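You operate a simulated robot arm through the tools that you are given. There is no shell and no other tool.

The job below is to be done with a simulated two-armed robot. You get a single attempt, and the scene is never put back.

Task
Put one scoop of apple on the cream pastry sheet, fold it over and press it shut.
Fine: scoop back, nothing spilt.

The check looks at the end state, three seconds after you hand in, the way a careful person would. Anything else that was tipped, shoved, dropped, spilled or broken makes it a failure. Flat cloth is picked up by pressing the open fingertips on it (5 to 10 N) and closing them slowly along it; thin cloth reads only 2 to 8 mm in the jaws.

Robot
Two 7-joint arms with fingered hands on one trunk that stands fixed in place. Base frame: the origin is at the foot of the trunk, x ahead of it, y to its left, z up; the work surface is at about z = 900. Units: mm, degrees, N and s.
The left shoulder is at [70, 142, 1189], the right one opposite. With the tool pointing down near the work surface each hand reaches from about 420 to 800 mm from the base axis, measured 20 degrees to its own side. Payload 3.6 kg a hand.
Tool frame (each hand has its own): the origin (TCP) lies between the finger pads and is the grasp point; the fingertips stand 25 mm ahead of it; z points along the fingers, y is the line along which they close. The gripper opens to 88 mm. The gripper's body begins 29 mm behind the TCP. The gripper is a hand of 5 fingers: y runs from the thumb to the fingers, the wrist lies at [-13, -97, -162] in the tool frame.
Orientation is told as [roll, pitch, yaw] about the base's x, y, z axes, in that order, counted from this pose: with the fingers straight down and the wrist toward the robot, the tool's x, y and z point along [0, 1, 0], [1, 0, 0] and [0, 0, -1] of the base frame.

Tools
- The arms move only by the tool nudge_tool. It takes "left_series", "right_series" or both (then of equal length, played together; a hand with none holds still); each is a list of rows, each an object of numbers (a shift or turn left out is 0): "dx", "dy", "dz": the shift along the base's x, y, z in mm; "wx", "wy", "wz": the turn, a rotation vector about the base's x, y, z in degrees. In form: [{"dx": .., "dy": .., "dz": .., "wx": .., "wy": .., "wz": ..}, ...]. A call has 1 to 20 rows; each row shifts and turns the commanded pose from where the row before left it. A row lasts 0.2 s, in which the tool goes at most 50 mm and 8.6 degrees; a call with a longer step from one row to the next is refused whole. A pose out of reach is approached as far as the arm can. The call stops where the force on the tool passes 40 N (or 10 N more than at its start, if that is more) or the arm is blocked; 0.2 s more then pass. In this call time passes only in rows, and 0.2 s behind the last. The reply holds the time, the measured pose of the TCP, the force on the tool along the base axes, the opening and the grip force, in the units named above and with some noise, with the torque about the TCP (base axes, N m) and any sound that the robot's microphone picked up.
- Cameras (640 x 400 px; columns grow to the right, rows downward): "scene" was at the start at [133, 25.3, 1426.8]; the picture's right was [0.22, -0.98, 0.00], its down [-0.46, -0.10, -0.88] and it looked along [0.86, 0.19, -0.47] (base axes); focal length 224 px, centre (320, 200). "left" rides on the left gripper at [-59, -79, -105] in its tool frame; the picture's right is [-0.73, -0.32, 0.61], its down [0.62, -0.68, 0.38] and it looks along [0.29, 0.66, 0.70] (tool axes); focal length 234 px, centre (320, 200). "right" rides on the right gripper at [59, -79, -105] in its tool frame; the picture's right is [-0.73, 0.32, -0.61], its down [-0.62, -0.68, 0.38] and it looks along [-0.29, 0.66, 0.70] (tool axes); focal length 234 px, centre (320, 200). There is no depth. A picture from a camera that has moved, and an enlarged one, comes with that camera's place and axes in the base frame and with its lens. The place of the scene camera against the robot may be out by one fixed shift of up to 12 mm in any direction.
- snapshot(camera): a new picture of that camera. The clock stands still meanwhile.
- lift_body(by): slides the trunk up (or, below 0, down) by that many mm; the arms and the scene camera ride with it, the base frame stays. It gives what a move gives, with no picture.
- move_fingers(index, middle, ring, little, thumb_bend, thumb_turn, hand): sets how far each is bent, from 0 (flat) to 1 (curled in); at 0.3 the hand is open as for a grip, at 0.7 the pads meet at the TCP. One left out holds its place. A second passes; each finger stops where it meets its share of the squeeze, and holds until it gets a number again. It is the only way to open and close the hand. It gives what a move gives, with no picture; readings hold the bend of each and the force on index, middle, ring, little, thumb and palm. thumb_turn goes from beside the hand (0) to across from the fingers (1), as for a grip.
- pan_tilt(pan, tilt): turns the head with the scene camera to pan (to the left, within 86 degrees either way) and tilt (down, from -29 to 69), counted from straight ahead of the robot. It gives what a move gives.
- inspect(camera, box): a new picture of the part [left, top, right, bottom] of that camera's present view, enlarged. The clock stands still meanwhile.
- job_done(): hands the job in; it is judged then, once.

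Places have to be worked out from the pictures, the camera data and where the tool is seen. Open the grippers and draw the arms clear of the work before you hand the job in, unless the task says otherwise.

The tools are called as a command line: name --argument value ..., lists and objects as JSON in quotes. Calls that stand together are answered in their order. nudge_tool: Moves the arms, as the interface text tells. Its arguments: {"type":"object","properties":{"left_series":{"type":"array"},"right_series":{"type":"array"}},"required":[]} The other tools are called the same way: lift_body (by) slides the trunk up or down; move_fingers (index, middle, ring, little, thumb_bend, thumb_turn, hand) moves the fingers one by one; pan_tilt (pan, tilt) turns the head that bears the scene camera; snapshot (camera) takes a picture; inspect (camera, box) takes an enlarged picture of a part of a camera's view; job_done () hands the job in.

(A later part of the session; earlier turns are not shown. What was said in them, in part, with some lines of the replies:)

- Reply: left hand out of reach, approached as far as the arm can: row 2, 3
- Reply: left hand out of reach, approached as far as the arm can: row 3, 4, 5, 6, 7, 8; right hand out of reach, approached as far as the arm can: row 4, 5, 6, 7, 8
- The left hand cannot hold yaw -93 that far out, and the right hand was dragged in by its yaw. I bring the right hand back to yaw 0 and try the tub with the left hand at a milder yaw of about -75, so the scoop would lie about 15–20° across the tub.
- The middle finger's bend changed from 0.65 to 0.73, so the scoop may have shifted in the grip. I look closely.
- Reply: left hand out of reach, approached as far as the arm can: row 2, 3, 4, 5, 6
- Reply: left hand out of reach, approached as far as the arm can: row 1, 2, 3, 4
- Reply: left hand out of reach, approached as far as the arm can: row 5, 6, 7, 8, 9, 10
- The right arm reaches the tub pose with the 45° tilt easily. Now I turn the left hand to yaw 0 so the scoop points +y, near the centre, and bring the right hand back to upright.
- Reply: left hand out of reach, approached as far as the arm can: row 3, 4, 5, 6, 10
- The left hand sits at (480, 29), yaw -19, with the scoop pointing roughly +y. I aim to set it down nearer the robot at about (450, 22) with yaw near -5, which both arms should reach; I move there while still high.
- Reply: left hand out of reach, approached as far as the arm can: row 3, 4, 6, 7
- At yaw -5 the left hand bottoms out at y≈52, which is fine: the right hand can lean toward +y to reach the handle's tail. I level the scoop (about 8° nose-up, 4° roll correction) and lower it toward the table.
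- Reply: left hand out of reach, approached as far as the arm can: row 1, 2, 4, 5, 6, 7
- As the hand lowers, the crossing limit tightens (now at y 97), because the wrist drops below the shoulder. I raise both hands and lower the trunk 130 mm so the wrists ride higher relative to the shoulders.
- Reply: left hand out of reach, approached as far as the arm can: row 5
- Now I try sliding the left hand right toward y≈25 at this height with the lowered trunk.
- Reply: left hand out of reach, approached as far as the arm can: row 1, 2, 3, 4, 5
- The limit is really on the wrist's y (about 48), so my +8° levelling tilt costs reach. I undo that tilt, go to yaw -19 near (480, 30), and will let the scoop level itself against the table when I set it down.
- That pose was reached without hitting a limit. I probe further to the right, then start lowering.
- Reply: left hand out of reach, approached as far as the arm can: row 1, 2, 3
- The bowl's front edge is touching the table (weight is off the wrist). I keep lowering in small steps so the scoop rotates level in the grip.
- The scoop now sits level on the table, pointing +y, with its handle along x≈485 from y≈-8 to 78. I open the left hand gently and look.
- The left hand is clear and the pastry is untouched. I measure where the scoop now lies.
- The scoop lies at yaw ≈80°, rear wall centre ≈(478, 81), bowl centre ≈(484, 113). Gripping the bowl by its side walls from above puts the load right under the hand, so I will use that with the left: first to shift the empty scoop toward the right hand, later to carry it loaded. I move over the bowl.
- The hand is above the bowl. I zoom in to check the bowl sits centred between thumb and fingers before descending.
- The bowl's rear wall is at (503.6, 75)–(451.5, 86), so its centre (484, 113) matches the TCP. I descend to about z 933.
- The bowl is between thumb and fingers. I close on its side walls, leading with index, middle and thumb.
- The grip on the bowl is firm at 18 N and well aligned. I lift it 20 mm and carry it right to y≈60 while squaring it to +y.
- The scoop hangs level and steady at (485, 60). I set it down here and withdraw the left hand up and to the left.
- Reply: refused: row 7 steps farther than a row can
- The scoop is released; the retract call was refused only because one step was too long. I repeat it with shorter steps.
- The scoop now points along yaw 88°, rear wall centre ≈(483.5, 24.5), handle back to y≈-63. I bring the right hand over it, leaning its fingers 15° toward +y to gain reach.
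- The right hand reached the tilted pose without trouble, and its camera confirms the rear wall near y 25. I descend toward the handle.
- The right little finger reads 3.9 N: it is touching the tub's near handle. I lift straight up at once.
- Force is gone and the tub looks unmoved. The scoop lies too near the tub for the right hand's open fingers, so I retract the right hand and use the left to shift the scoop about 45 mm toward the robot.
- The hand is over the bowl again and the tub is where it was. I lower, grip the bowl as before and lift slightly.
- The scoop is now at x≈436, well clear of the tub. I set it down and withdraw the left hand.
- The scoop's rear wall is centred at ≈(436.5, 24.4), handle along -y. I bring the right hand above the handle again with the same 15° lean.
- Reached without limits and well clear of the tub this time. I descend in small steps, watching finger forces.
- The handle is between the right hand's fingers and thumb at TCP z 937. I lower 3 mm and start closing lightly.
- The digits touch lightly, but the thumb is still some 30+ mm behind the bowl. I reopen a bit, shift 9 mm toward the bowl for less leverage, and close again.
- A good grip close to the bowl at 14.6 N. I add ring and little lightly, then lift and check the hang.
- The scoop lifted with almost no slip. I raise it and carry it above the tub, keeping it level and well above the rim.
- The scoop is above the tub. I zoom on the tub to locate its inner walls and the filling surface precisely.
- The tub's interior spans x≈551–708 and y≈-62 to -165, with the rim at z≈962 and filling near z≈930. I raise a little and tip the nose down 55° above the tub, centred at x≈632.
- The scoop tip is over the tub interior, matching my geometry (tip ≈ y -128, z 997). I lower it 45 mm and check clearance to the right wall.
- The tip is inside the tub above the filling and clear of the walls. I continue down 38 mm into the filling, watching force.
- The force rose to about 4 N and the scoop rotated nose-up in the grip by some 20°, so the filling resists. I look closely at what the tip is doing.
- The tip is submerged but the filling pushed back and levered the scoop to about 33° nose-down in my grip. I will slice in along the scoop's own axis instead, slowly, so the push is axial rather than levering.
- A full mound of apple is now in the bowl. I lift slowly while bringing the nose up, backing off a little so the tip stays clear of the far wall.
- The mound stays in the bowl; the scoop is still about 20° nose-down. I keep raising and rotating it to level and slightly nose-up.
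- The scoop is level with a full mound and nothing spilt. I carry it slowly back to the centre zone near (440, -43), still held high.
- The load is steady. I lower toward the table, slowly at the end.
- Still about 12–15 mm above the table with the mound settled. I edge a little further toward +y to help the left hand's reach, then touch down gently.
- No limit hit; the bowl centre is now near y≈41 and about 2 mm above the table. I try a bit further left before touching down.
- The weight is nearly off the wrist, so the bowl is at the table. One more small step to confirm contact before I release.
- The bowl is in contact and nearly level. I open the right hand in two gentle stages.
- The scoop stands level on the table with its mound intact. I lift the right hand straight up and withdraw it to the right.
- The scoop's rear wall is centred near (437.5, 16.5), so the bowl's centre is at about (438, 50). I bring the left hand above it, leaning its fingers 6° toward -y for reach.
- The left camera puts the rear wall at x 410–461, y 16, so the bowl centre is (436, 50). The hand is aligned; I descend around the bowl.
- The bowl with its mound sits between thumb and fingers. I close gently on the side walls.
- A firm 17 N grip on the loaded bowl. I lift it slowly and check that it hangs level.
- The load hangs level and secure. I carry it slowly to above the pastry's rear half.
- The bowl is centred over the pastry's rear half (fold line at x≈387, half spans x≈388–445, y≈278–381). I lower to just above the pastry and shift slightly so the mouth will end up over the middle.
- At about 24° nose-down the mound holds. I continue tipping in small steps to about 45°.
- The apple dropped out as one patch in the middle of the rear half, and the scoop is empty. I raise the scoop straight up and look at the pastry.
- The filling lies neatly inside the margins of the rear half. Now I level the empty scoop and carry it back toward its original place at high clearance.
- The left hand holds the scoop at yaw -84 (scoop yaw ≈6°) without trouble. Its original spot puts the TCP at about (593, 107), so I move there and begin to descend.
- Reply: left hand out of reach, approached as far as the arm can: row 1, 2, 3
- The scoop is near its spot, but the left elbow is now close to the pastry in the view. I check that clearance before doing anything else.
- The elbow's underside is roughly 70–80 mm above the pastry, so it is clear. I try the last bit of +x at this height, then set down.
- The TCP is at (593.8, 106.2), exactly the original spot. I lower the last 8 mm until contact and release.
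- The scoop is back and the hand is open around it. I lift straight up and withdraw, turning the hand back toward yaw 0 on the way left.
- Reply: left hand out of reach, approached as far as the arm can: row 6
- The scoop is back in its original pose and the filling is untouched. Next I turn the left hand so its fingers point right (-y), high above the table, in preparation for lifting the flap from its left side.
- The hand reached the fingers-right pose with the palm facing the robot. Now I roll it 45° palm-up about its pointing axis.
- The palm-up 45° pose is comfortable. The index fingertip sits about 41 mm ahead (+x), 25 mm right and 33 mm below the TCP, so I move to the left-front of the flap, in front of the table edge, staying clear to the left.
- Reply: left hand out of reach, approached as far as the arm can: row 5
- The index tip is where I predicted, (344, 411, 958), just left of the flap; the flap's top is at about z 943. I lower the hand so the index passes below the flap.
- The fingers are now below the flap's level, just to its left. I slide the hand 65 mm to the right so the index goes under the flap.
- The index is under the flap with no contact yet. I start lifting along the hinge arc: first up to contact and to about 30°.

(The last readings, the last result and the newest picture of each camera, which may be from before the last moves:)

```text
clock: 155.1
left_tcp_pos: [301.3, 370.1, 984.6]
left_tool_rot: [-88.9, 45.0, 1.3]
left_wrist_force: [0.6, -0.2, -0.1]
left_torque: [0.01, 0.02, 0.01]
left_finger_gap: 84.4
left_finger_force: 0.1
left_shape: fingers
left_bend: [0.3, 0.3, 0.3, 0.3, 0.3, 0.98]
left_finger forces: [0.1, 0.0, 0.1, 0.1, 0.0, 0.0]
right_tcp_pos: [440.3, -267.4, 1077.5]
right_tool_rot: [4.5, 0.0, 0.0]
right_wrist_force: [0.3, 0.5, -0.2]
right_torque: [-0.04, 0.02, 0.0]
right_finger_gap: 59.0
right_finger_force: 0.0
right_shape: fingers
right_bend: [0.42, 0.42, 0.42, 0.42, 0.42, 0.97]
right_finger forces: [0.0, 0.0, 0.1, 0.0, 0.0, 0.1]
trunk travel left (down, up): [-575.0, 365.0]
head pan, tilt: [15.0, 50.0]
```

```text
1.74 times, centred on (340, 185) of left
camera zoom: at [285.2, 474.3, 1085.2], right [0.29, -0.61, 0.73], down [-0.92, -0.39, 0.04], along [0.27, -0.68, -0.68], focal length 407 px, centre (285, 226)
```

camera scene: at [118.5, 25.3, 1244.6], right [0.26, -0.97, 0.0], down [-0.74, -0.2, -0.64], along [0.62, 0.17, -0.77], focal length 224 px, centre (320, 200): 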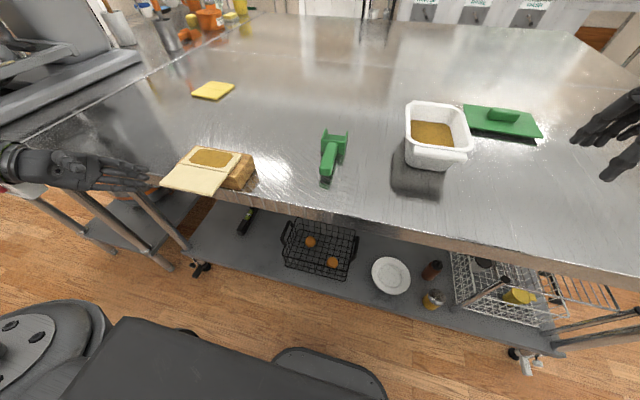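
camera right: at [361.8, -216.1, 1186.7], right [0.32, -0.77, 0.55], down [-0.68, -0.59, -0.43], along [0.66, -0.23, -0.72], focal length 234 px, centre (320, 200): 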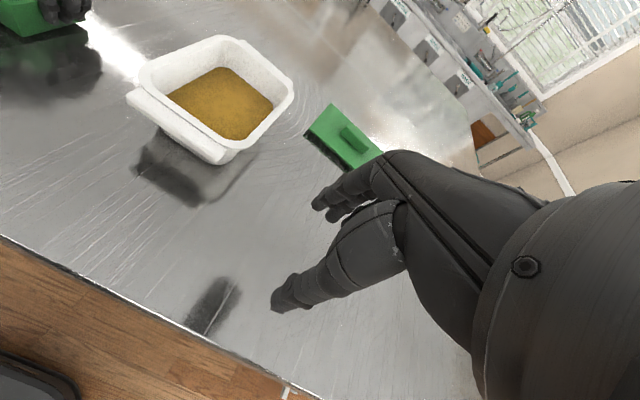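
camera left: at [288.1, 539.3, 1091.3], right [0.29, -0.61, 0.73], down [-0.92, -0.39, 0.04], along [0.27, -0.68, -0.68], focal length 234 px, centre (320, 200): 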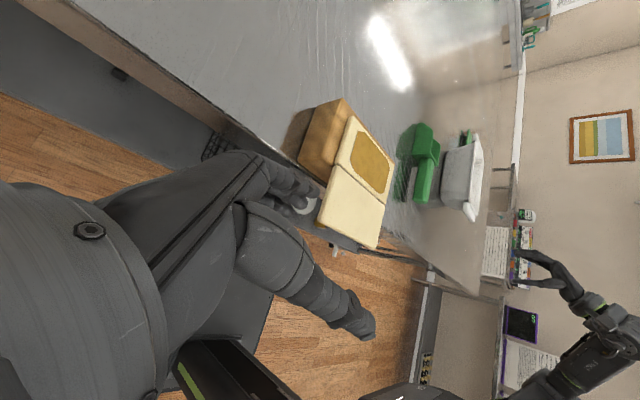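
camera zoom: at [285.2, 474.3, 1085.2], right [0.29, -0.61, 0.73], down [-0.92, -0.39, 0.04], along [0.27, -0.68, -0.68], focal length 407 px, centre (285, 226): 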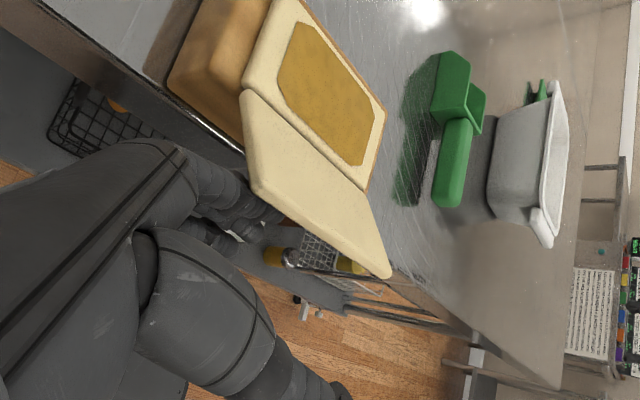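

The flap is lifting cleanly on its hinge, about 30° up. I follow the arc up to about 75°.

nudge_tool --left_series '[{"dx": 2, "dz": 6}, {"dx": 3, "dz": 6}, {"dx": 3, "dz": 5}, {"dx": 4, "dz": 5}, {"dx": 5, "dz": 4}, {"dx": 5, "dz": 4}]'

inspect --camera "scene" --box '[60, 90, 300, 240]'

inspect --camera "left" --box '[200, 70, 480, 300]'

```text
clock: 156.5
left_tcp_pos: [324.1, 371.3, 1016.1]
left_tool_rot: [-88.8, 45.0, 1.2]
left_wrist_force: [0.5, 1.1, -0.8]
left_torque: [-0.01, -0.03, 0.04]
left_finger_gap: 84.3
left_finger_force: 0.1
left_shape: fingers
left_bend: [0.3, 0.3, 0.3, 0.3, 0.3, 0.98]
left_finger forces: [0.0, 0.0, 0.0, 0.0, 0.0, 0.1]
right_tcp_pos: [441.2, -266.0, 1078.3]
right_tool_rot: [4.5, 0.0, -0.1]
right_wrist_force: [0.0, -1.0, 0.3]
right_torque: [-0.01, -0.04, 0.0]
right_finger_gap: 58.7
right_finger_force: 0.2
right_shape: fingers
right_bend: [0.42, 0.42, 0.42, 0.42, 0.42, 0.97]
right_finger forces: [0.0, 0.0, 0.0, 0.0, 0.1, 0.0]
trunk travel left (down, up): [-575.0, 365.0]
head pan, tilt: [15.0, 50.0]
```

```text
2.67 times, centred on (180, 165) of scene
camera zoom: at [118.6, 25.2, 1244.5], right [0.26, -0.97, 0.0], down [-0.74, -0.2, -0.64], along [0.62, 0.17, -0.77], focal length 598 px, centre (693, 293)
```

zoom: 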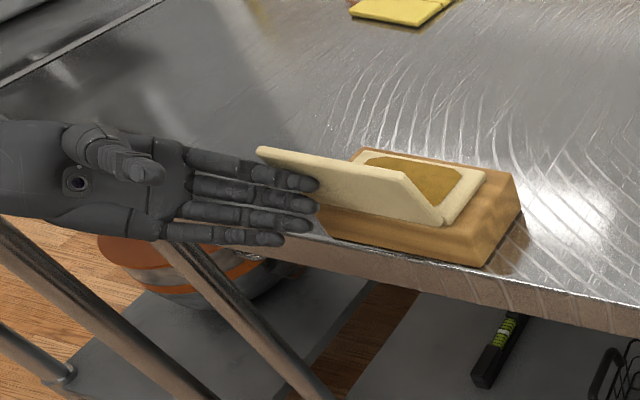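

```text
1.74 times, centred on (340, 185) of left
camera zoom: at [307.7, 474.1, 1115.3], right [0.29, -0.61, 0.73], down [-0.92, -0.39, 0.04], along [0.27, -0.68, -0.68], focal length 407 px, centre (285, 226)
```

zoom: 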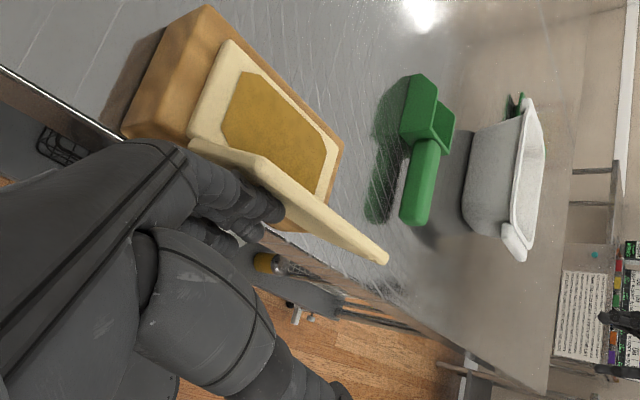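

The flap stands at about 70–75°. I push it gently past vertical.

nudge_tool --left_series '[{"dx": 5, "dz": 3}, {"dx": 5, "dz": 2}, {"dx": 5, "dz": 1}, {"dx": 5, "dz": 1}]'

inspect --camera "scene" --box '[60, 90, 300, 240]'

inspect --camera "left" --box '[200, 70, 480, 300]'

```text
clock: 157.5
left_tcp_pos: [343.2, 369.7, 1023.1]
left_tool_rot: [-88.8, 45.0, 1.3]
left_wrist_force: [-0.1, 0.4, 0.0]
left_torque: [0.02, -0.03, 0.02]
left_finger_gap: 84.6
left_finger_force: 0.1
left_shape: fingers
left_bend: [0.3, 0.3, 0.3, 0.3, 0.3, 0.98]
left_finger forces: [0.0, 0.0, 0.1, 0.0, 0.1, 0.0]
right_tcp_pos: [440.8, -267.3, 1078.5]
right_tool_rot: [4.5, -0.1, -0.1]
right_wrist_force: [0.1, -0.4, 0.2]
right_torque: [0.01, 0.01, 0.0]
right_finger_gap: 58.7
right_finger_force: 0.1
right_shape: fingers
right_bend: [0.42, 0.42, 0.42, 0.42, 0.42, 0.97]
right_finger forces: [0.1, 0.1, 0.0, 0.1, 0.0, 0.0]
trunk travel left (down, up): [-575.0, 365.0]
head pan, tilt: [15.0, 50.0]
```

```text
2.67 times, centred on (180, 165) of scene
camera zoom: at [118.7, 25.2, 1244.5], right [0.26, -0.97, 0.0], down [-0.74, -0.2, -0.64], along [0.62, 0.17, -0.77], focal length 598 px, centre (693, 293)
```

zoom: 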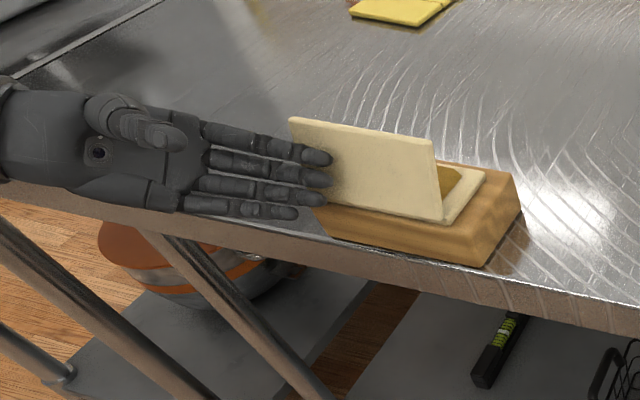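

```text
1.74 times, centred on (340, 185) of left
camera zoom: at [327.4, 474.3, 1121.9], right [0.29, -0.61, 0.73], down [-0.92, -0.39, 0.04], along [0.27, -0.68, -0.68], focal length 407 px, centre (285, 226)
```

zoom: 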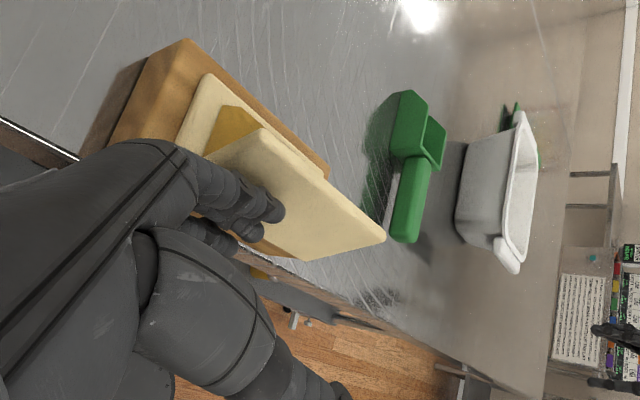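

The flap is just past vertical. A few more millimetres should tip it over onto the filling.

nudge_tool --left_series '[{"dx": 5}, {"dx": 5}, {"dx": 5, "dz": -1}]'

inspect --camera "scene" --box '[60, 90, 300, 240]'

inspect --camera "left" --box '[200, 70, 480, 300]'

```text
clock: 158.3
left_tcp_pos: [357.2, 370.0, 1021.9]
left_tool_rot: [-88.9, 45.1, 1.4]
left_wrist_force: [-0.2, 0.0, 0.4]
left_torque: [0.04, -0.01, 0.04]
left_finger_gap: 84.6
left_finger_force: 0.1
left_shape: fingers
left_bend: [0.3, 0.3, 0.3, 0.3, 0.3, 0.98]
left_finger forces: [0.1, 0.0, 0.0, 0.0, 0.0, 0.0]
right_tcp_pos: [441.0, -267.1, 1079.0]
right_tool_rot: [4.5, 0.0, 0.0]
right_wrist_force: [0.0, -0.7, 0.5]
right_torque: [0.0, 0.01, -0.01]
right_finger_gap: 58.8
right_finger_force: 0.0
right_shape: fingers
right_bend: [0.42, 0.42, 0.42, 0.42, 0.42, 0.97]
right_finger forces: [0.0, 0.0, 0.1, 0.1, 0.0, 0.0]
trunk travel left (down, up): [-575.0, 365.0]
head pan, tilt: [15.0, 50.0]
```

```text
2.67 times, centred on (180, 165) of scene
camera zoom: at [118.7, 25.2, 1244.6], right [0.26, -0.97, 0.0], down [-0.74, -0.2, -0.64], along [0.62, 0.17, -0.77], focal length 598 px, centre (693, 293)
```

zoom: 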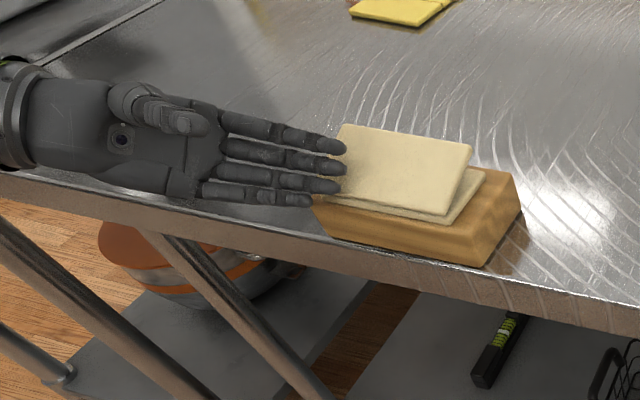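

```text
1.74 times, centred on (340, 185) of left
camera zoom: at [342.2, 474.5, 1120.8], right [0.29, -0.61, 0.73], down [-0.92, -0.39, 0.04], along [0.27, -0.68, -0.68], focal length 407 px, centre (285, 226)
```

zoom: 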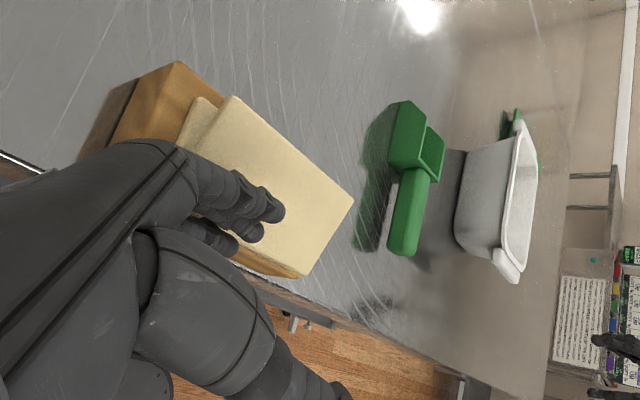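

The flap has gone over and is leaning down on the filling side. I back the hand up and away to the left and look at how the flap lies.

nudge_tool --left_series '[{"dz": 10, "dx": -3}, {"dz": 15, "dx": -3}, {"dz": 15, "dy": 10}, {"dz": 15, "dy": 15}, {"dy": 20, "dz": 10}]'

inspect --camera "scene" --box '[140, 100, 290, 220]'

inspect --camera "left" --box '[200, 70, 480, 300]'

```text
clock: 159.5
left_tcp_pos: [350.9, 415.9, 1085.3]
left_tool_rot: [-88.9, 44.9, 1.3]
left_wrist_force: [0.0, 0.0, -0.2]
left_torque: [-0.04, 0.02, -0.02]
left_finger_gap: 84.6
left_finger_force: 0.1
left_shape: fingers
left_bend: [0.3, 0.3, 0.3, 0.3, 0.3, 0.98]
left_finger forces: [0.0, 0.0, 0.0, 0.1, 0.0, 0.0]
right_tcp_pos: [440.8, -265.5, 1079.0]
right_tool_rot: [4.5, 0.0, 0.1]
right_wrist_force: [0.7, -0.1, 0.0]
right_torque: [-0.01, -0.02, 0.05]
right_finger_gap: 58.6
right_finger_force: 0.1
right_shape: fingers
right_bend: [0.42, 0.42, 0.42, 0.42, 0.42, 0.97]
right_finger forces: [0.1, 0.0, 0.0, 0.0, 0.0, 0.1]
trunk travel left (down, up): [-575.0, 365.0]
head pan, tilt: [15.0, 50.0]
```

```text
3.33 times, centred on (215, 160) of scene
camera zoom: at [118.6, 25.6, 1244.5], right [0.26, -0.97, 0.0], down [-0.74, -0.2, -0.64], along [0.62, 0.17, -0.77], focal length 747 px, centre (670, 333)
```

zoom: 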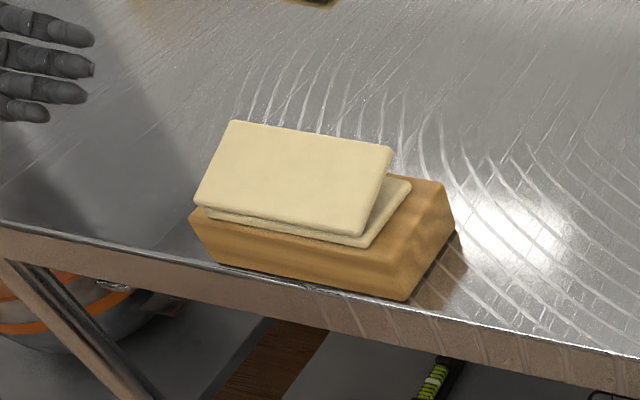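

```text
1.74 times, centred on (340, 185) of left
camera zoom: at [336.0, 520.2, 1185.5], right [0.29, -0.61, 0.73], down [-0.92, -0.39, 0.04], along [0.27, -0.68, -0.68], focal length 407 px, centre (285, 226)
```

zoom: 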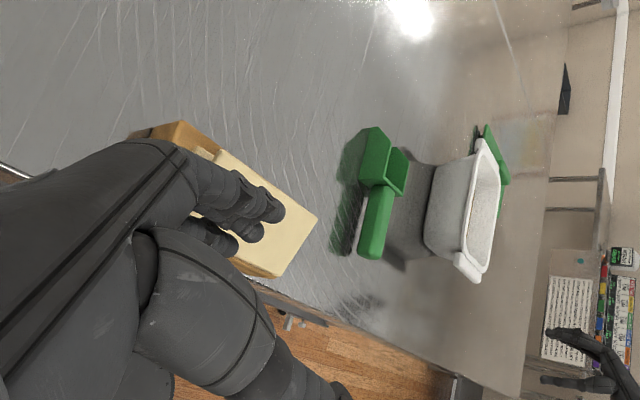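

The flap rests at roughly 150° with the filling underneath, held by hinge friction, so it must be pressed down. I turn the left hand back to fingers-down, well above the pastry.

nudge_tool --left_series '[{"wy": -7.5, "dz": 3}, {"wy": -7.5, "dz": 3}, {"wy": -7.5, "dz": 3}, {"wy": -7.5, "dz": 3}, {"wy": -7.5, "dz": 3}, {"wy": -7.5, "dz": 3}, {"wx": 7.5, "dx": 3, "dy": -8}, {"wx": 7.5, "dx": 3, "dy": -8}, {"wx": 7.5, "dx": 3, "dy": -8}, {"wx": 7.5, "dx": 3, "dy": -8}, {"wx": 7.5, "dx": 3, "dy": -8}, {"wx": 7.5, "dx": 3, "dy": -8}, {"wx": 7.5, "dx": 3, "dy": -8}, {"wx": 7.5, "dx": 3, "dy": -8}, {"wx": 7.5, "dx": 3, "dy": -8}, {"wx": 7.5, "dx": 3, "dy": -8}, {"wx": 7.5, "dx": 3, "dy": -8}, {"wx": 6.5, "dx": 3, "dy": -8}]'

snapshot --camera "scene"

snapshot --camera "left"

```text
clock: 163.3
left_tcp_pos: [388.0, 316.8, 1104.9]
left_tool_rot: [-0.8, -0.9, 0.0]
left_wrist_force: [0.3, -0.7, -0.3]
left_torque: [-0.01, -0.04, 0.0]
left_finger_gap: 84.5
left_finger_force: 0.0
left_shape: fingers
left_bend: [0.3, 0.3, 0.3, 0.3, 0.3, 0.98]
left_finger forces: [0.1, 0.0, 0.0, 0.1, 0.0, 0.0]
right_tcp_pos: [440.6, -267.3, 1078.3]
right_tool_rot: [4.6, 0.0, 0.0]
right_wrist_force: [0.1, -0.7, 0.7]
right_torque: [0.03, 0.0, 0.0]
right_finger_gap: 58.7
right_finger_force: 0.0
right_shape: fingers
right_bend: [0.42, 0.42, 0.42, 0.42, 0.42, 0.97]
right_finger forces: [0.1, 0.1, 0.0, 0.0, 0.0, 0.0]
trunk travel left (down, up): [-575.0, 365.0]
head pan, tilt: [15.0, 50.0]
```

```text
taken
camera scene: at [118.6, 24.1, 1244.5], right [0.26, -0.97, 0.0], down [-0.74, -0.2, -0.64], along [0.62, 0.17, -0.77], focal length 224 px, centre (320, 200)
```

scene: 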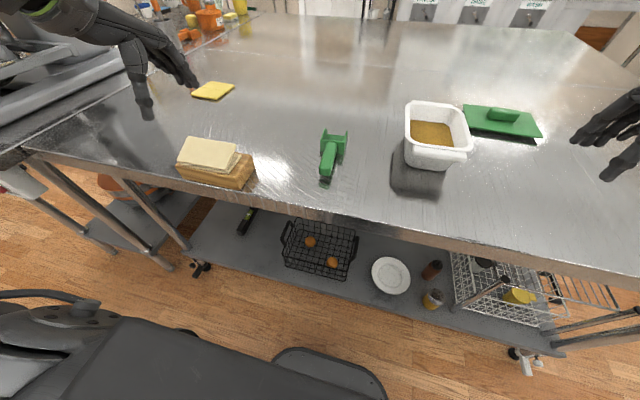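

```text
taken
camera left: at [306.8, 260.7, 1209.3], right [-0.31, -0.73, -0.6], down [-0.68, 0.62, -0.4], along [0.67, 0.28, -0.69], focal length 234 px, centre (320, 200)
```

left: 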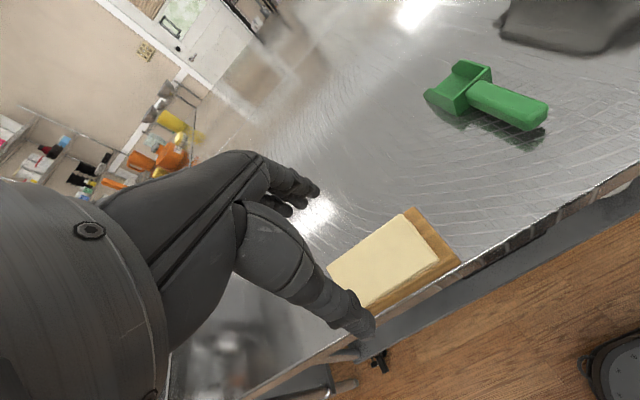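

The hand is upright again above the pastry. I lower it so the row of fingertips comes down near the flap's free edge (x≈430), thumb hanging free in front of the table.

nudge_tool --left_series '[{"dx": -4, "dy": -4, "dz": -15}, {"dx": -4, "dy": -4, "dz": -15}, {"dx": -5, "dy": -4, "dz": -15}, {"dz": -15}, {"dz": -15}, {"dz": -12}]'

inspect --camera "scene" --box '[120, 60, 300, 220]'

inspect --camera "left" --box '[200, 100, 500, 370]'

```text
clock: 164.7
left_tcp_pos: [373.8, 305.7, 1017.2]
left_tool_rot: [-0.8, -0.9, 0.1]
left_wrist_force: [-0.3, -0.1, -0.3]
left_torque: [-0.01, 0.0, -0.01]
left_finger_gap: 84.3
left_finger_force: 0.1
left_shape: fingers
left_bend: [0.3, 0.3, 0.3, 0.3, 0.3, 0.98]
left_finger forces: [0.0, 0.0, 0.0, 0.0, 0.1, 0.0]
right_tcp_pos: [440.0, -265.9, 1078.8]
right_tool_rot: [4.5, 0.0, -0.1]
right_wrist_force: [-0.3, 0.0, -0.1]
right_torque: [0.0, 0.02, 0.03]
right_finger_gap: 59.2
right_finger_force: 0.0
right_shape: fingers
right_bend: [0.42, 0.42, 0.42, 0.42, 0.42, 0.97]
right_finger forces: [0.1, 0.1, 0.0, 0.0, 0.0, 0.0]
trunk travel left (down, up): [-575.0, 365.0]
head pan, tilt: [15.0, 50.0]
```

```text
2.50 times, centred on (210, 140) of scene
camera zoom: at [118.6, 25.3, 1244.6], right [0.26, -0.97, 0.0], down [-0.74, -0.2, -0.64], along [0.62, 0.17, -0.77], focal length 560 px, centre (595, 350)
```

zoom: 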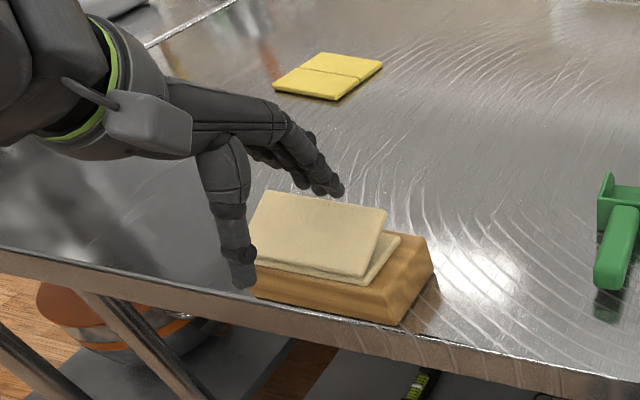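

```text
1.48 times, centred on (350, 235) of left
camera zoom: at [293.6, 250.5, 1122.7], right [-0.31, -0.73, -0.6], down [-0.68, 0.62, -0.4], along [0.67, 0.28, -0.69], focal length 347 px, centre (276, 148)
```

zoom: 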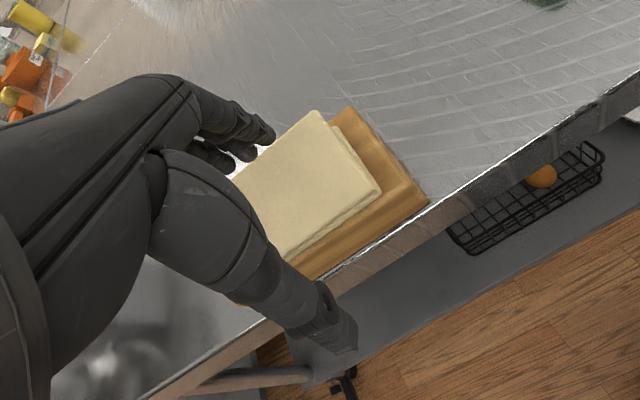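

The fingertips are above the flap's very edge (x≈432). I shift 8 mm inward and press down slowly.

nudge_tool --left_series '[{"dx": -4}, {"dx": -4, "dz": -4}, {"dz": -4}, {"dz": -4}, {"dz": -4}]'

nudge_tool --left_series '[{"dz": -4}, {"dz": -4}, {"dz": -4}, {"dz": -3}]'

inspect --camera "scene" --box '[120, 60, 300, 220]'

inspect --camera "left" --box '[200, 100, 500, 370]'

```text
clock: 165.9
left_tcp_pos: [366.5, 306.1, 1002.5]
left_tool_rot: [-0.8, -0.9, 0.0]
left_wrist_force: [0.4, 0.5, 0.0]
left_torque: [0.01, -0.01, -0.01]
left_finger_gap: 84.3
left_finger_force: 0.0
left_shape: fingers
left_bend: [0.3, 0.3, 0.3, 0.3, 0.3, 0.98]
left_finger forces: [0.0, 0.0, 0.1, 0.1, 0.0, 0.0]
right_tcp_pos: [440.7, -266.0, 1078.8]
right_tool_rot: [4.5, 0.0, 0.0]
right_wrist_force: [0.4, -0.1, 0.4]
right_torque: [-0.01, 0.0, 0.0]
right_finger_gap: 58.7
right_finger_force: 0.0
right_shape: fingers
right_bend: [0.42, 0.42, 0.42, 0.42, 0.42, 0.97]
right_finger forces: [0.1, 0.0, 0.0, 0.0, 0.1, 0.0]
trunk travel left (down, up): [-575.0, 365.0]
head pan, tilt: [15.0, 50.0]
```

```text
clock: 166.9
left_tcp_pos: [366.9, 306.2, 986.9]
left_tool_rot: [-0.8, -0.8, 0.0]
left_wrist_force: [-0.6, 0.7, 0.3]
left_torque: [-0.01, -0.06, 0.0]
left_finger_gap: 84.6
left_finger_force: 0.1
left_shape: fingers
left_bend: [0.3, 0.3, 0.3, 0.3, 0.3, 0.98]
left_finger forces: [0.0, 0.0, 0.0, 0.0, 0.0, 0.0]
right_tcp_pos: [440.7, -266.0, 1078.8]
right_tool_rot: [4.5, 0.0, 0.0]
right_wrist_force: [0.6, 0.0, 1.0]
right_torque: [-0.01, 0.01, -0.01]
right_finger_gap: 59.0
right_finger_force: 0.2
right_shape: fingers
right_bend: [0.42, 0.42, 0.42, 0.42, 0.42, 0.97]
right_finger forces: [0.1, 0.0, 0.1, 0.0, 0.0, 0.0]
trunk travel left (down, up): [-575.0, 365.0]
head pan, tilt: [15.0, 50.0]
```

```text
2.50 times, centred on (210, 140) of scene
camera zoom: at [118.5, 25.2, 1244.5], right [0.26, -0.97, 0.0], down [-0.74, -0.2, -0.64], along [0.62, 0.17, -0.77], focal length 560 px, centre (595, 350)
```

zoom: 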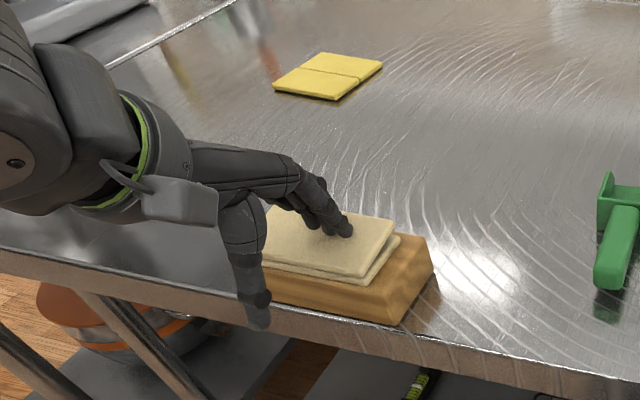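

```text
1.48 times, centred on (350, 235) of left
camera zoom: at [285.7, 250.1, 1091.4], right [-0.31, -0.73, -0.6], down [-0.68, 0.62, -0.4], along [0.67, 0.28, -0.69], focal length 347 px, centre (276, 148)
```

zoom: 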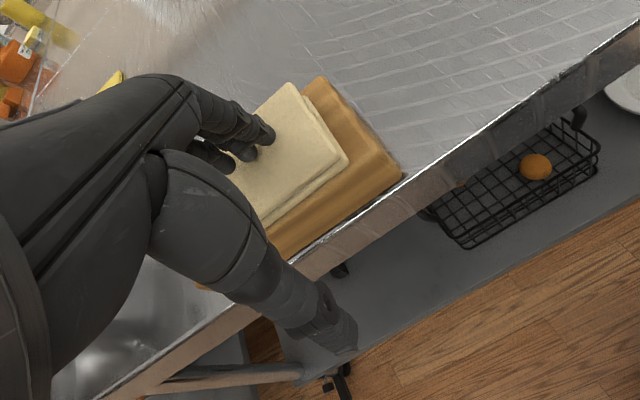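

The flap is nearly closed under the fingertips with almost no force. I continue in 2 mm steps until I feel a firm reaction.

nudge_tool --left_series '[{"dz": -2}, {"dz": -2}, {"dz": -2}, {"dz": -2}]'

inspect --camera "scene" --box '[120, 60, 300, 220]'

```text
clock: 167.9
left_tcp_pos: [364.7, 305.9, 980.8]
left_tool_rot: [-0.8, -1.1, 0.1]
left_wrist_force: [-1.7, 0.6, 11.6]
left_torque: [0.12, -0.58, 0.1]
left_finger_gap: 84.2
left_finger_force: 5.4
left_shape: fingers
left_bend: [0.3, 0.3, 0.3, 0.3, 0.3, 0.98]
left_finger forces: [0.0, 11.4, 0.1, 0.0, 0.0, 0.0]
right_tcp_pos: [439.4, -265.6, 1079.0]
right_tool_rot: [4.5, 0.0, 0.0]
right_wrist_force: [0.2, 1.1, -0.5]
right_torque: [0.02, 0.02, 0.03]
right_finger_gap: 58.8
right_finger_force: 0.0
right_shape: fingers
right_bend: [0.42, 0.42, 0.42, 0.42, 0.42, 0.97]
right_finger forces: [0.1, 0.0, 0.1, 0.1, 0.1, 0.0]
trunk travel left (down, up): [-575.0, 365.0]
head pan, tilt: [15.0, 50.0]
```

```text
2.50 times, centred on (210, 140) of scene
camera zoom: at [116.7, 24.3, 1245.0], right [0.26, -0.97, 0.0], down [-0.74, -0.2, -0.64], along [0.62, 0.17, -0.77], focal length 560 px, centre (595, 350)
```

zoom: 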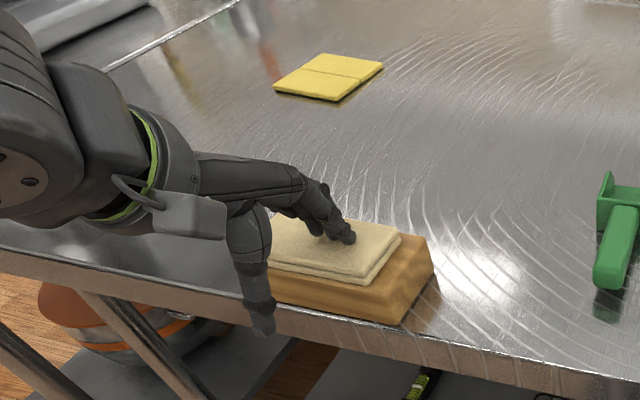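

The middle fingertip now presses at 11 N and the flap looks flush. I press a touch more here, hold briefly, then lift slightly.

nudge_tool --left_series '[{"dz": -1.5}, {"dz": 0}, {"dz": 0}, {"dz": 0}]'

nudge_tool --left_series '[{"dz": 4}, {"dz": 6}, {"dz": 6}]'

inspect --camera "scene" --box '[150, 100, 290, 200]'

inspect --camera "left" --box '[220, 100, 460, 300]'

```text
clock: 168.9
left_tcp_pos: [362.4, 306.4, 977.4]
left_tool_rot: [-0.7, -1.1, 0.1]
left_wrist_force: [-2.4, 0.0, 20.8]
left_torque: [0.23, -1.11, 0.12]
left_finger_gap: 85.0
left_finger_force: 10.9
left_shape: fingers
left_bend: [0.3, 0.3, 0.3, 0.3, 0.3, 0.98]
left_finger forces: [0.7, 20.3, 0.0, 0.0, 0.0, 0.0]
right_tcp_pos: [437.6, -267.4, 1079.7]
right_tool_rot: [4.6, -0.1, -0.1]
right_wrist_force: [-0.3, -0.6, 0.5]
right_torque: [-0.03, -0.02, 0.01]
right_finger_gap: 58.9
right_finger_force: 0.0
right_shape: fingers
right_bend: [0.42, 0.42, 0.42, 0.42, 0.42, 0.97]
right_finger forces: [0.0, 0.1, 0.0, 0.0, 0.0, 0.0]
trunk travel left (down, up): [-575.0, 365.0]
head pan, tilt: [15.0, 50.0]
```

```text
clock: 169.7
left_tcp_pos: [366.0, 306.2, 992.8]
left_tool_rot: [-0.9, -0.8, 0.1]
left_wrist_force: [-0.3, -0.8, 0.0]
left_torque: [0.01, 0.0, 0.03]
left_finger_gap: 84.9
left_finger_force: 0.1
left_shape: fingers
left_bend: [0.3, 0.3, 0.3, 0.3, 0.3, 0.98]
left_finger forces: [0.1, 0.0, 0.2, 0.0, 0.1, 0.0]
right_tcp_pos: [439.3, -266.6, 1077.8]
right_tool_rot: [4.6, 0.1, 0.0]
right_wrist_force: [0.1, 0.4, -0.4]
right_torque: [0.04, -0.04, 0.01]
right_finger_gap: 58.5
right_finger_force: 0.1
right_shape: fingers
right_bend: [0.42, 0.42, 0.42, 0.42, 0.42, 0.97]
right_finger forces: [0.0, 0.0, 0.0, 0.0, 0.1, 0.0]
trunk travel left (down, up): [-575.0, 365.0]
head pan, tilt: [15.0, 50.0]
```

```text
4.00 times, centred on (220, 150) of scene
camera zoom: at [118.4, 25.0, 1244.5], right [0.26, -0.97, 0.0], down [-0.74, -0.2, -0.64], along [0.62, 0.17, -0.77], focal length 897 px, centre (720, 400)
```

zoom: 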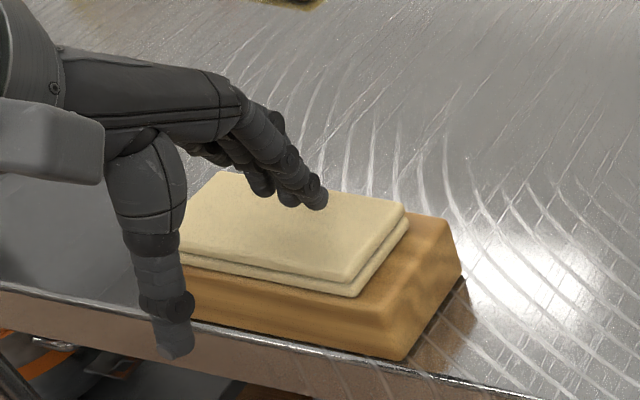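

```text
2.00 times, centred on (340, 200) of left
camera zoom: at [285.5, 250.2, 1097.9], right [-0.31, -0.74, -0.6], down [-0.68, 0.62, -0.4], along [0.67, 0.28, -0.69], focal length 468 px, centre (280, 200)
```

zoom: 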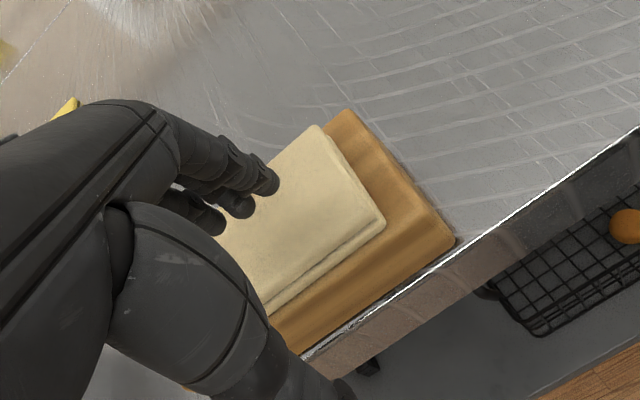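

The press reached 20 N and the flap stays shut. For a good seal I also press along the free edge at the right, middle and left, about 12 N each.

nudge_tool --left_series '[{"dx": 6, "dy": -14}, {"dx": 6, "dy": -14}, {"dz": -5}, {"dz": -4}, {"dz": -3}, {"dz": -2}, {"dz": 0}, {"dz": 0}]'

nudge_tool --left_series '[{"dz": 7}, {"dz": 7}, {"dy": 17}, {"dy": 18}, {"dz": -5}, {"dz": -4}, {"dz": -3}, {"dz": -2}, {"dz": 0}, {"dz": 0}]'

nudge_tool --left_series '[{"dz": 7}, {"dz": 7}, {"dy": 17}, {"dy": 18}, {"dz": -5}, {"dz": -4}, {"dz": -3}, {"dz": -2}, {"dz": 0}, {"dz": 0}]'

inspect --camera "scene" --box '[130, 80, 290, 200]'

```text
clock: 171.5
left_tcp_pos: [377.7, 277.9, 979.1]
left_tool_rot: [-0.8, -1.1, 0.2]
left_wrist_force: [-1.7, 1.0, 11.3]
left_torque: [0.13, -0.55, 0.08]
left_finger_gap: 84.6
left_finger_force: 5.6
left_shape: fingers
left_bend: [0.3, 0.3, 0.3, 0.3, 0.3, 0.98]
left_finger forces: [0.0, 11.0, 0.1, 0.0, 0.0, 0.1]
right_tcp_pos: [439.3, -266.5, 1079.7]
right_tool_rot: [4.5, -0.2, -0.1]
right_wrist_force: [0.0, -0.2, -1.1]
right_torque: [0.01, -0.01, -0.02]
right_finger_gap: 58.9
right_finger_force: 0.0
right_shape: fingers
right_bend: [0.42, 0.42, 0.42, 0.42, 0.42, 0.97]
right_finger forces: [0.0, 0.0, 0.0, 0.0, 0.0, 0.0]
trunk travel left (down, up): [-575.0, 365.0]
head pan, tilt: [15.0, 50.0]
```

```text
clock: 173.7
left_tcp_pos: [377.2, 313.1, 980.0]
left_tool_rot: [-0.9, -1.0, 0.1]
left_wrist_force: [-0.8, -0.2, 9.8]
left_torque: [0.07, -0.53, 0.06]
left_finger_gap: 84.8
left_finger_force: 5.1
left_shape: fingers
left_bend: [0.3, 0.3, 0.3, 0.3, 0.3, 0.98]
left_finger forces: [0.0, 10.2, 0.0, 0.0, 0.0, 0.1]
right_tcp_pos: [439.4, -266.9, 1078.6]
right_tool_rot: [4.5, -0.1, -0.1]
right_wrist_force: [0.8, 0.2, 0.3]
right_torque: [-0.01, -0.02, -0.01]
right_finger_gap: 58.9
right_finger_force: 0.0
right_shape: fingers
right_bend: [0.42, 0.42, 0.42, 0.42, 0.42, 0.97]
right_finger forces: [0.0, 0.1, 0.0, 0.0, 0.0, 0.1]
trunk travel left (down, up): [-575.0, 365.0]
head pan, tilt: [15.0, 50.0]
```

```text
clock: 175.9
left_tcp_pos: [377.2, 347.5, 980.5]
left_tool_rot: [-0.8, -1.1, 0.2]
left_wrist_force: [-1.7, 0.6, 9.7]
left_torque: [0.14, -0.54, 0.09]
left_finger_gap: 85.0
left_finger_force: 5.1
left_shape: fingers
left_bend: [0.3, 0.3, 0.3, 0.3, 0.3, 0.98]
left_finger forces: [0.0, 10.2, 0.1, 0.0, 0.0, 0.1]
right_tcp_pos: [439.9, -266.6, 1079.0]
right_tool_rot: [4.4, -0.1, 0.1]
right_wrist_force: [-0.2, -0.1, -0.1]
right_torque: [-0.01, 0.01, 0.01]
right_finger_gap: 58.9
right_finger_force: 0.0
right_shape: fingers
right_bend: [0.42, 0.42, 0.42, 0.42, 0.42, 0.97]
right_finger forces: [0.0, 0.0, 0.0, 0.0, 0.0, 0.0]
trunk travel left (down, up): [-575.0, 365.0]
head pan, tilt: [15.0, 50.0]
```

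```text
3.33 times, centred on (210, 140) of scene
camera zoom: at [116.9, 24.4, 1244.8], right [0.26, -0.97, 0.0], down [-0.74, -0.2, -0.64], along [0.62, 0.17, -0.77], focal length 747 px, centre (687, 400)
```

zoom: 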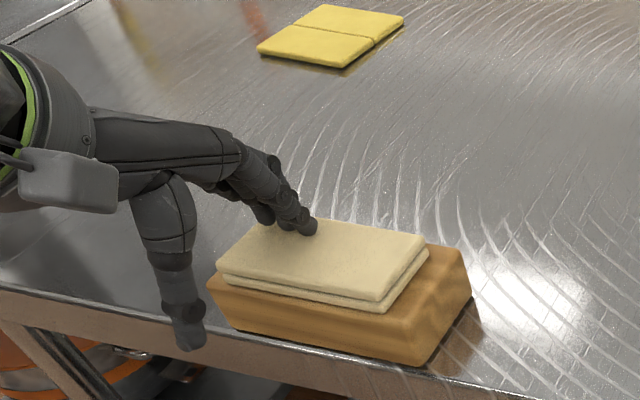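

Free edge pressed at three places around 10–11 N each, and the flap lies flush. I lift the left hand straight up and away.

nudge_tool --left_series '[{"dz": 6}, {"dz": 12}, {"dz": 20}, {"dz": 25}, {"dz": 25}, {"dz": 20, "dy": 15}, {"dy": 20, "dz": 10}, {"dy": 20}]'

move_fingers --hand "right" --index 0.3 --middle 0.3 --ring 0.3 --little 0.3 --thumb_bend 0.3

snapshot --camera "scene"

inspect --camera "scene" --box '[150, 100, 290, 210]'

inspect --camera "left" --box '[300, 180, 560, 400]'

```text
clock: 177.7
left_tcp_pos: [378.3, 402.4, 1097.6]
left_tool_rot: [-0.8, -0.8, 0.1]
left_wrist_force: [0.6, 0.1, 0.0]
left_torque: [0.0, 0.01, -0.02]
left_finger_gap: 84.8
left_finger_force: 0.0
left_shape: fingers
left_bend: [0.3, 0.3, 0.3, 0.3, 0.3, 0.98]
left_finger forces: [0.0, 0.1, 0.0, 0.1, 0.0, 0.0]
right_tcp_pos: [440.4, -265.3, 1079.0]
right_tool_rot: [4.5, 0.0, 0.0]
right_wrist_force: [0.0, -0.6, 0.3]
right_torque: [-0.02, 0.03, 0.01]
right_finger_gap: 58.9
right_finger_force: 0.1
right_shape: fingers
right_bend: [0.42, 0.42, 0.42, 0.42, 0.42, 0.97]
right_finger forces: [0.0, 0.1, 0.1, 0.0, 0.1, 0.0]
trunk travel left (down, up): [-575.0, 365.0]
head pan, tilt: [15.0, 50.0]
```

```text
clock: 178.7
left_tcp_pos: [378.6, 403.5, 1097.3]
left_tool_rot: [-0.8, -0.9, 0.2]
left_wrist_force: [0.2, 0.8, -0.4]
left_torque: [0.01, 0.0, 0.0]
left_finger_gap: 84.6
left_finger_force: 0.1
left_shape: fingers
left_bend: [0.3, 0.3, 0.3, 0.3, 0.3, 0.98]
left_finger forces: [0.0, 0.0, 0.0, 0.0, 0.0, 0.0]
right_tcp_pos: [440.7, -266.6, 1078.9]
right_tool_rot: [4.5, 0.1, 0.1]
right_wrist_force: [0.4, 0.0, -0.2]
right_torque: [0.0, 0.01, 0.0]
right_finger_gap: 84.4
right_finger_force: 0.1
right_shape: fingers
right_bend: [0.3, 0.3, 0.3, 0.3, 0.3, 0.97]
right_finger forces: [0.0, 0.0, 0.0, 0.1, 0.0, 0.0]
trunk travel left (down, up): [-575.0, 365.0]
head pan, tilt: [15.0, 50.0]
```

```text
taken
camera scene: at [118.5, 25.2, 1244.6], right [0.26, -0.97, 0.0], down [-0.74, -0.2, -0.64], along [0.62, 0.17, -0.77], focal length 224 px, centre (320, 200)
```

scene: 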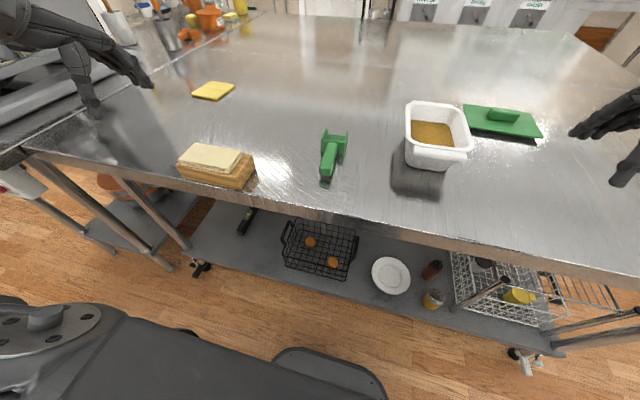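

```text
3.64 times, centred on (220, 155) of scene
camera zoom: at [118.5, 25.2, 1244.6], right [0.26, -0.97, 0.0], down [-0.74, -0.2, -0.64], along [0.62, 0.17, -0.77], focal length 815 px, centre (684, 364)
```

zoom: 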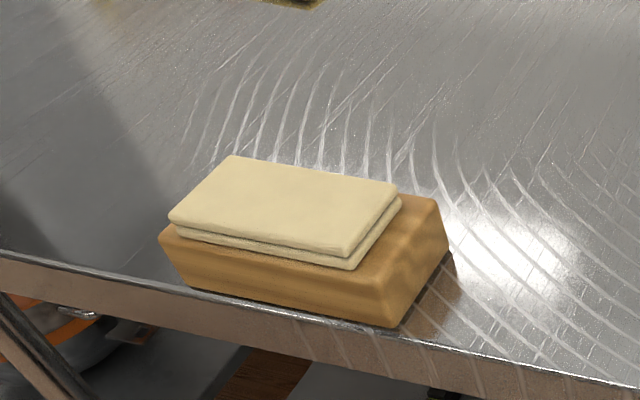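

```text
1.82 times, centred on (430, 290) of left
camera zoom: at [297.6, 346.6, 1202.5], right [-0.31, -0.74, -0.6], down [-0.68, 0.62, -0.4], along [0.67, 0.28, -0.69], focal length 426 px, centre (120, 36)
```

zoom: 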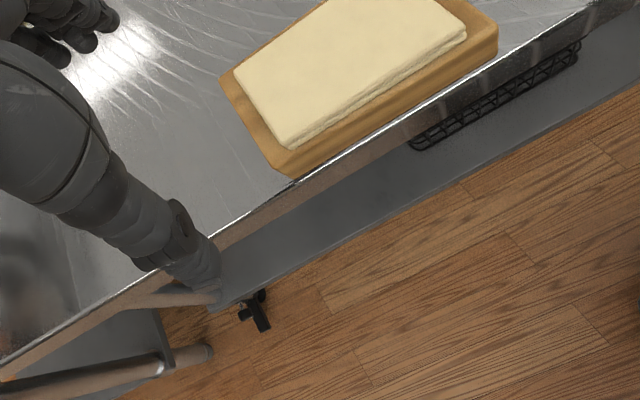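

Both layers now lie parallel and shut without my hand on them. I zoom in on the seam and double-check the rest of the table for drips or shifts.

inspect --camera "scene" --box '[170, 130, 270, 200]'

inspect --camera "scene" --box '[280, 80, 560, 220]'

inspect --camera "left" --box '[400, 160, 580, 300]'

snapshot --camera "right"

```text
5.71 times, centred on (220, 165) of scene
camera zoom: at [118.5, 25.2, 1244.6], right [0.26, -0.97, 0.0], down [-0.74, -0.2, -0.64], along [0.62, 0.17, -0.77], focal length 1281 px, centre (891, 400)
```

zoom: 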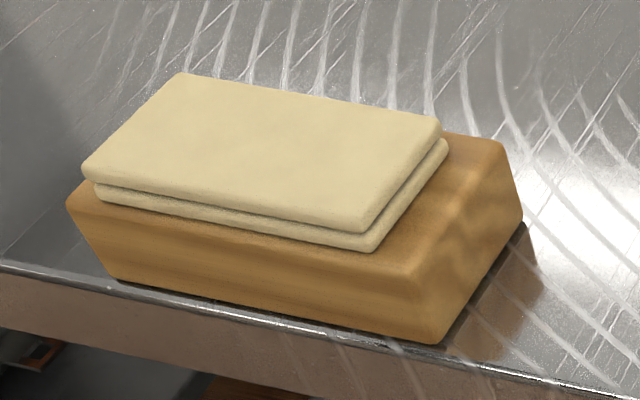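

```text
2.29 times, centred on (420, 150) of scene
camera zoom: at [118.5, 25.2, 1244.6], right [0.26, -0.97, 0.0], down [-0.74, -0.2, -0.64], along [0.62, 0.17, -0.77], focal length 512 px, centre (91, 314)
```

zoom: 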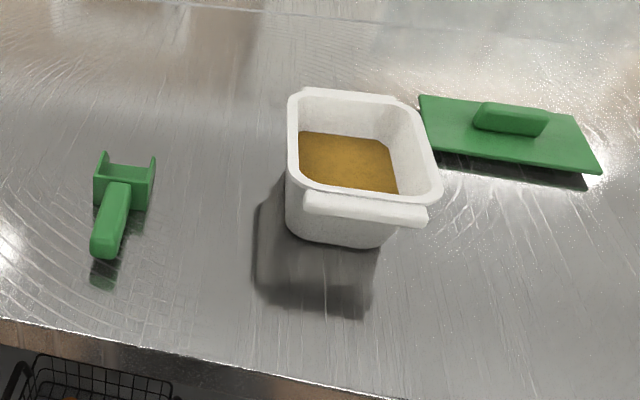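

```text
2.86 times, centred on (490, 230) of left
camera zoom: at [297.6, 346.6, 1202.5], right [-0.31, -0.74, -0.6], down [-0.68, 0.62, -0.4], along [0.67, 0.28, -0.69], focal length 669 px, centre (-166, 114)
```

zoom: 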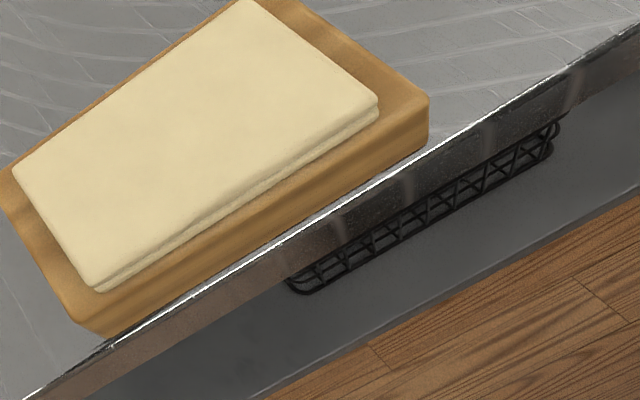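

```text
taken
camera right: at [361.3, -216.2, 1186.9], right [0.32, -0.77, 0.55], down [-0.68, -0.59, -0.43], along [0.66, -0.23, -0.72], focal length 234 px, centre (320, 200)
```

right: 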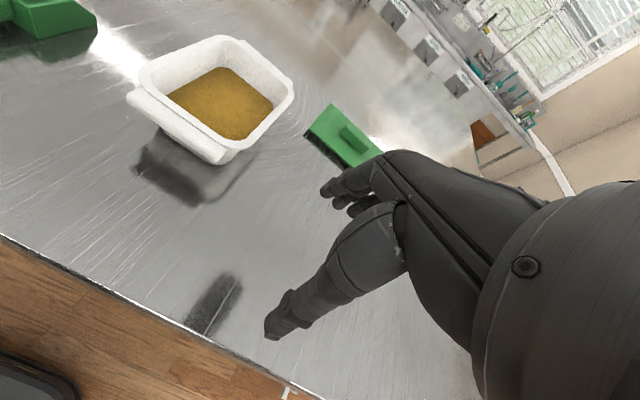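

The pastry is shut, the scoop is back, the tub and lid are unmoved and nothing is spilt. I raise the trunk to its starting height so both open hands come well clear of the work.

lift_body --by 150

snapshot --camera "scene"

inspect --camera "scene" --box '[160, 150, 380, 260]'

```text
clock: 180.5
left_tcp_pos: [378.3, 403.3, 1247.1]
left_tool_rot: [-0.7, -1.0, 0.1]
left_wrist_force: [-0.2, -0.1, 0.1]
left_torque: [0.01, 0.01, -0.02]
left_finger_gap: 85.0
left_finger_force: 0.0
left_shape: fingers
left_bend: [0.3, 0.3, 0.3, 0.3, 0.3, 0.98]
left_finger forces: [0.1, 0.1, 0.0, 0.0, 0.0, 0.1]
right_tcp_pos: [441.4, -266.2, 1227.4]
right_tool_rot: [4.5, -0.1, 0.0]
right_wrist_force: [-0.5, -0.8, 0.5]
right_torque: [0.01, 0.0, 0.02]
right_finger_gap: 84.4
right_finger_force: 0.0
right_shape: fingers
right_bend: [0.3, 0.3, 0.3, 0.3, 0.3, 0.97]
right_finger forces: [0.0, 0.0, 0.0, 0.0, 0.1, 0.0]
trunk travel left (down, up): [-725.0, 215.0]
head pan, tilt: [15.0, 50.0]
```

```text
taken
camera scene: at [118.6, 25.2, 1394.5], right [0.26, -0.97, 0.0], down [-0.74, -0.2, -0.64], along [0.62, 0.17, -0.77], focal length 224 px, centre (320, 200)
```

scene: 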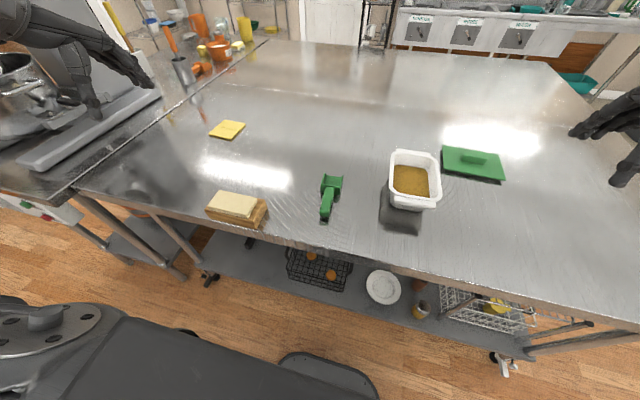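

```text
2.91 times, centred on (270, 205) of scene
camera zoom: at [118.6, 25.2, 1394.5], right [0.26, -0.97, 0.0], down [-0.74, -0.2, -0.64], along [0.62, 0.17, -0.77], focal length 652 px, centre (466, 186)
```

zoom: 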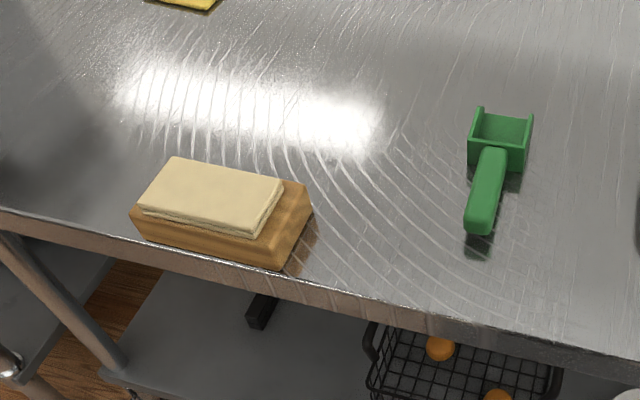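

Compared with the first picture from this same viewpoint, the scoop, tub, lid, board and yellow sheet are all in their original places. The cream pastry is filled, folded and shut, and both hands are open and clear, so I hand the job in.

job_done

```text
The job is handed in.
```

I put one scoop of apple on the cream pastry sheet, folded the flap over it and pressed it shut. I've handed the job in, but no verdict has come back yet.

- **Filling:** the apple landed as one patch in the middle of the rear half, inside the margins. I saw nothing spilt on the table or the board.
- **Fold and press:** I pressed the flap at about 20 N near the middle and about 10 N at three places along its free edge. It stayed flat once I took the hand away.
- **Scoop:** it is back in its original spot and direction.
- **Tub contact:** while I was positioning the right hand, a finger touched the tub's near handle at about 4 N. I lifted off at once, and the tub looks unmoved in the pictures.
- **Everything else:** the lid, board and yellow sheet are where they started. Both hands are open and raised clear of the work.

The left arm could not reach across to the tub. So the right hand did the scooping and set the loaded scoop on the table, and the left hand picked it up and emptied it.
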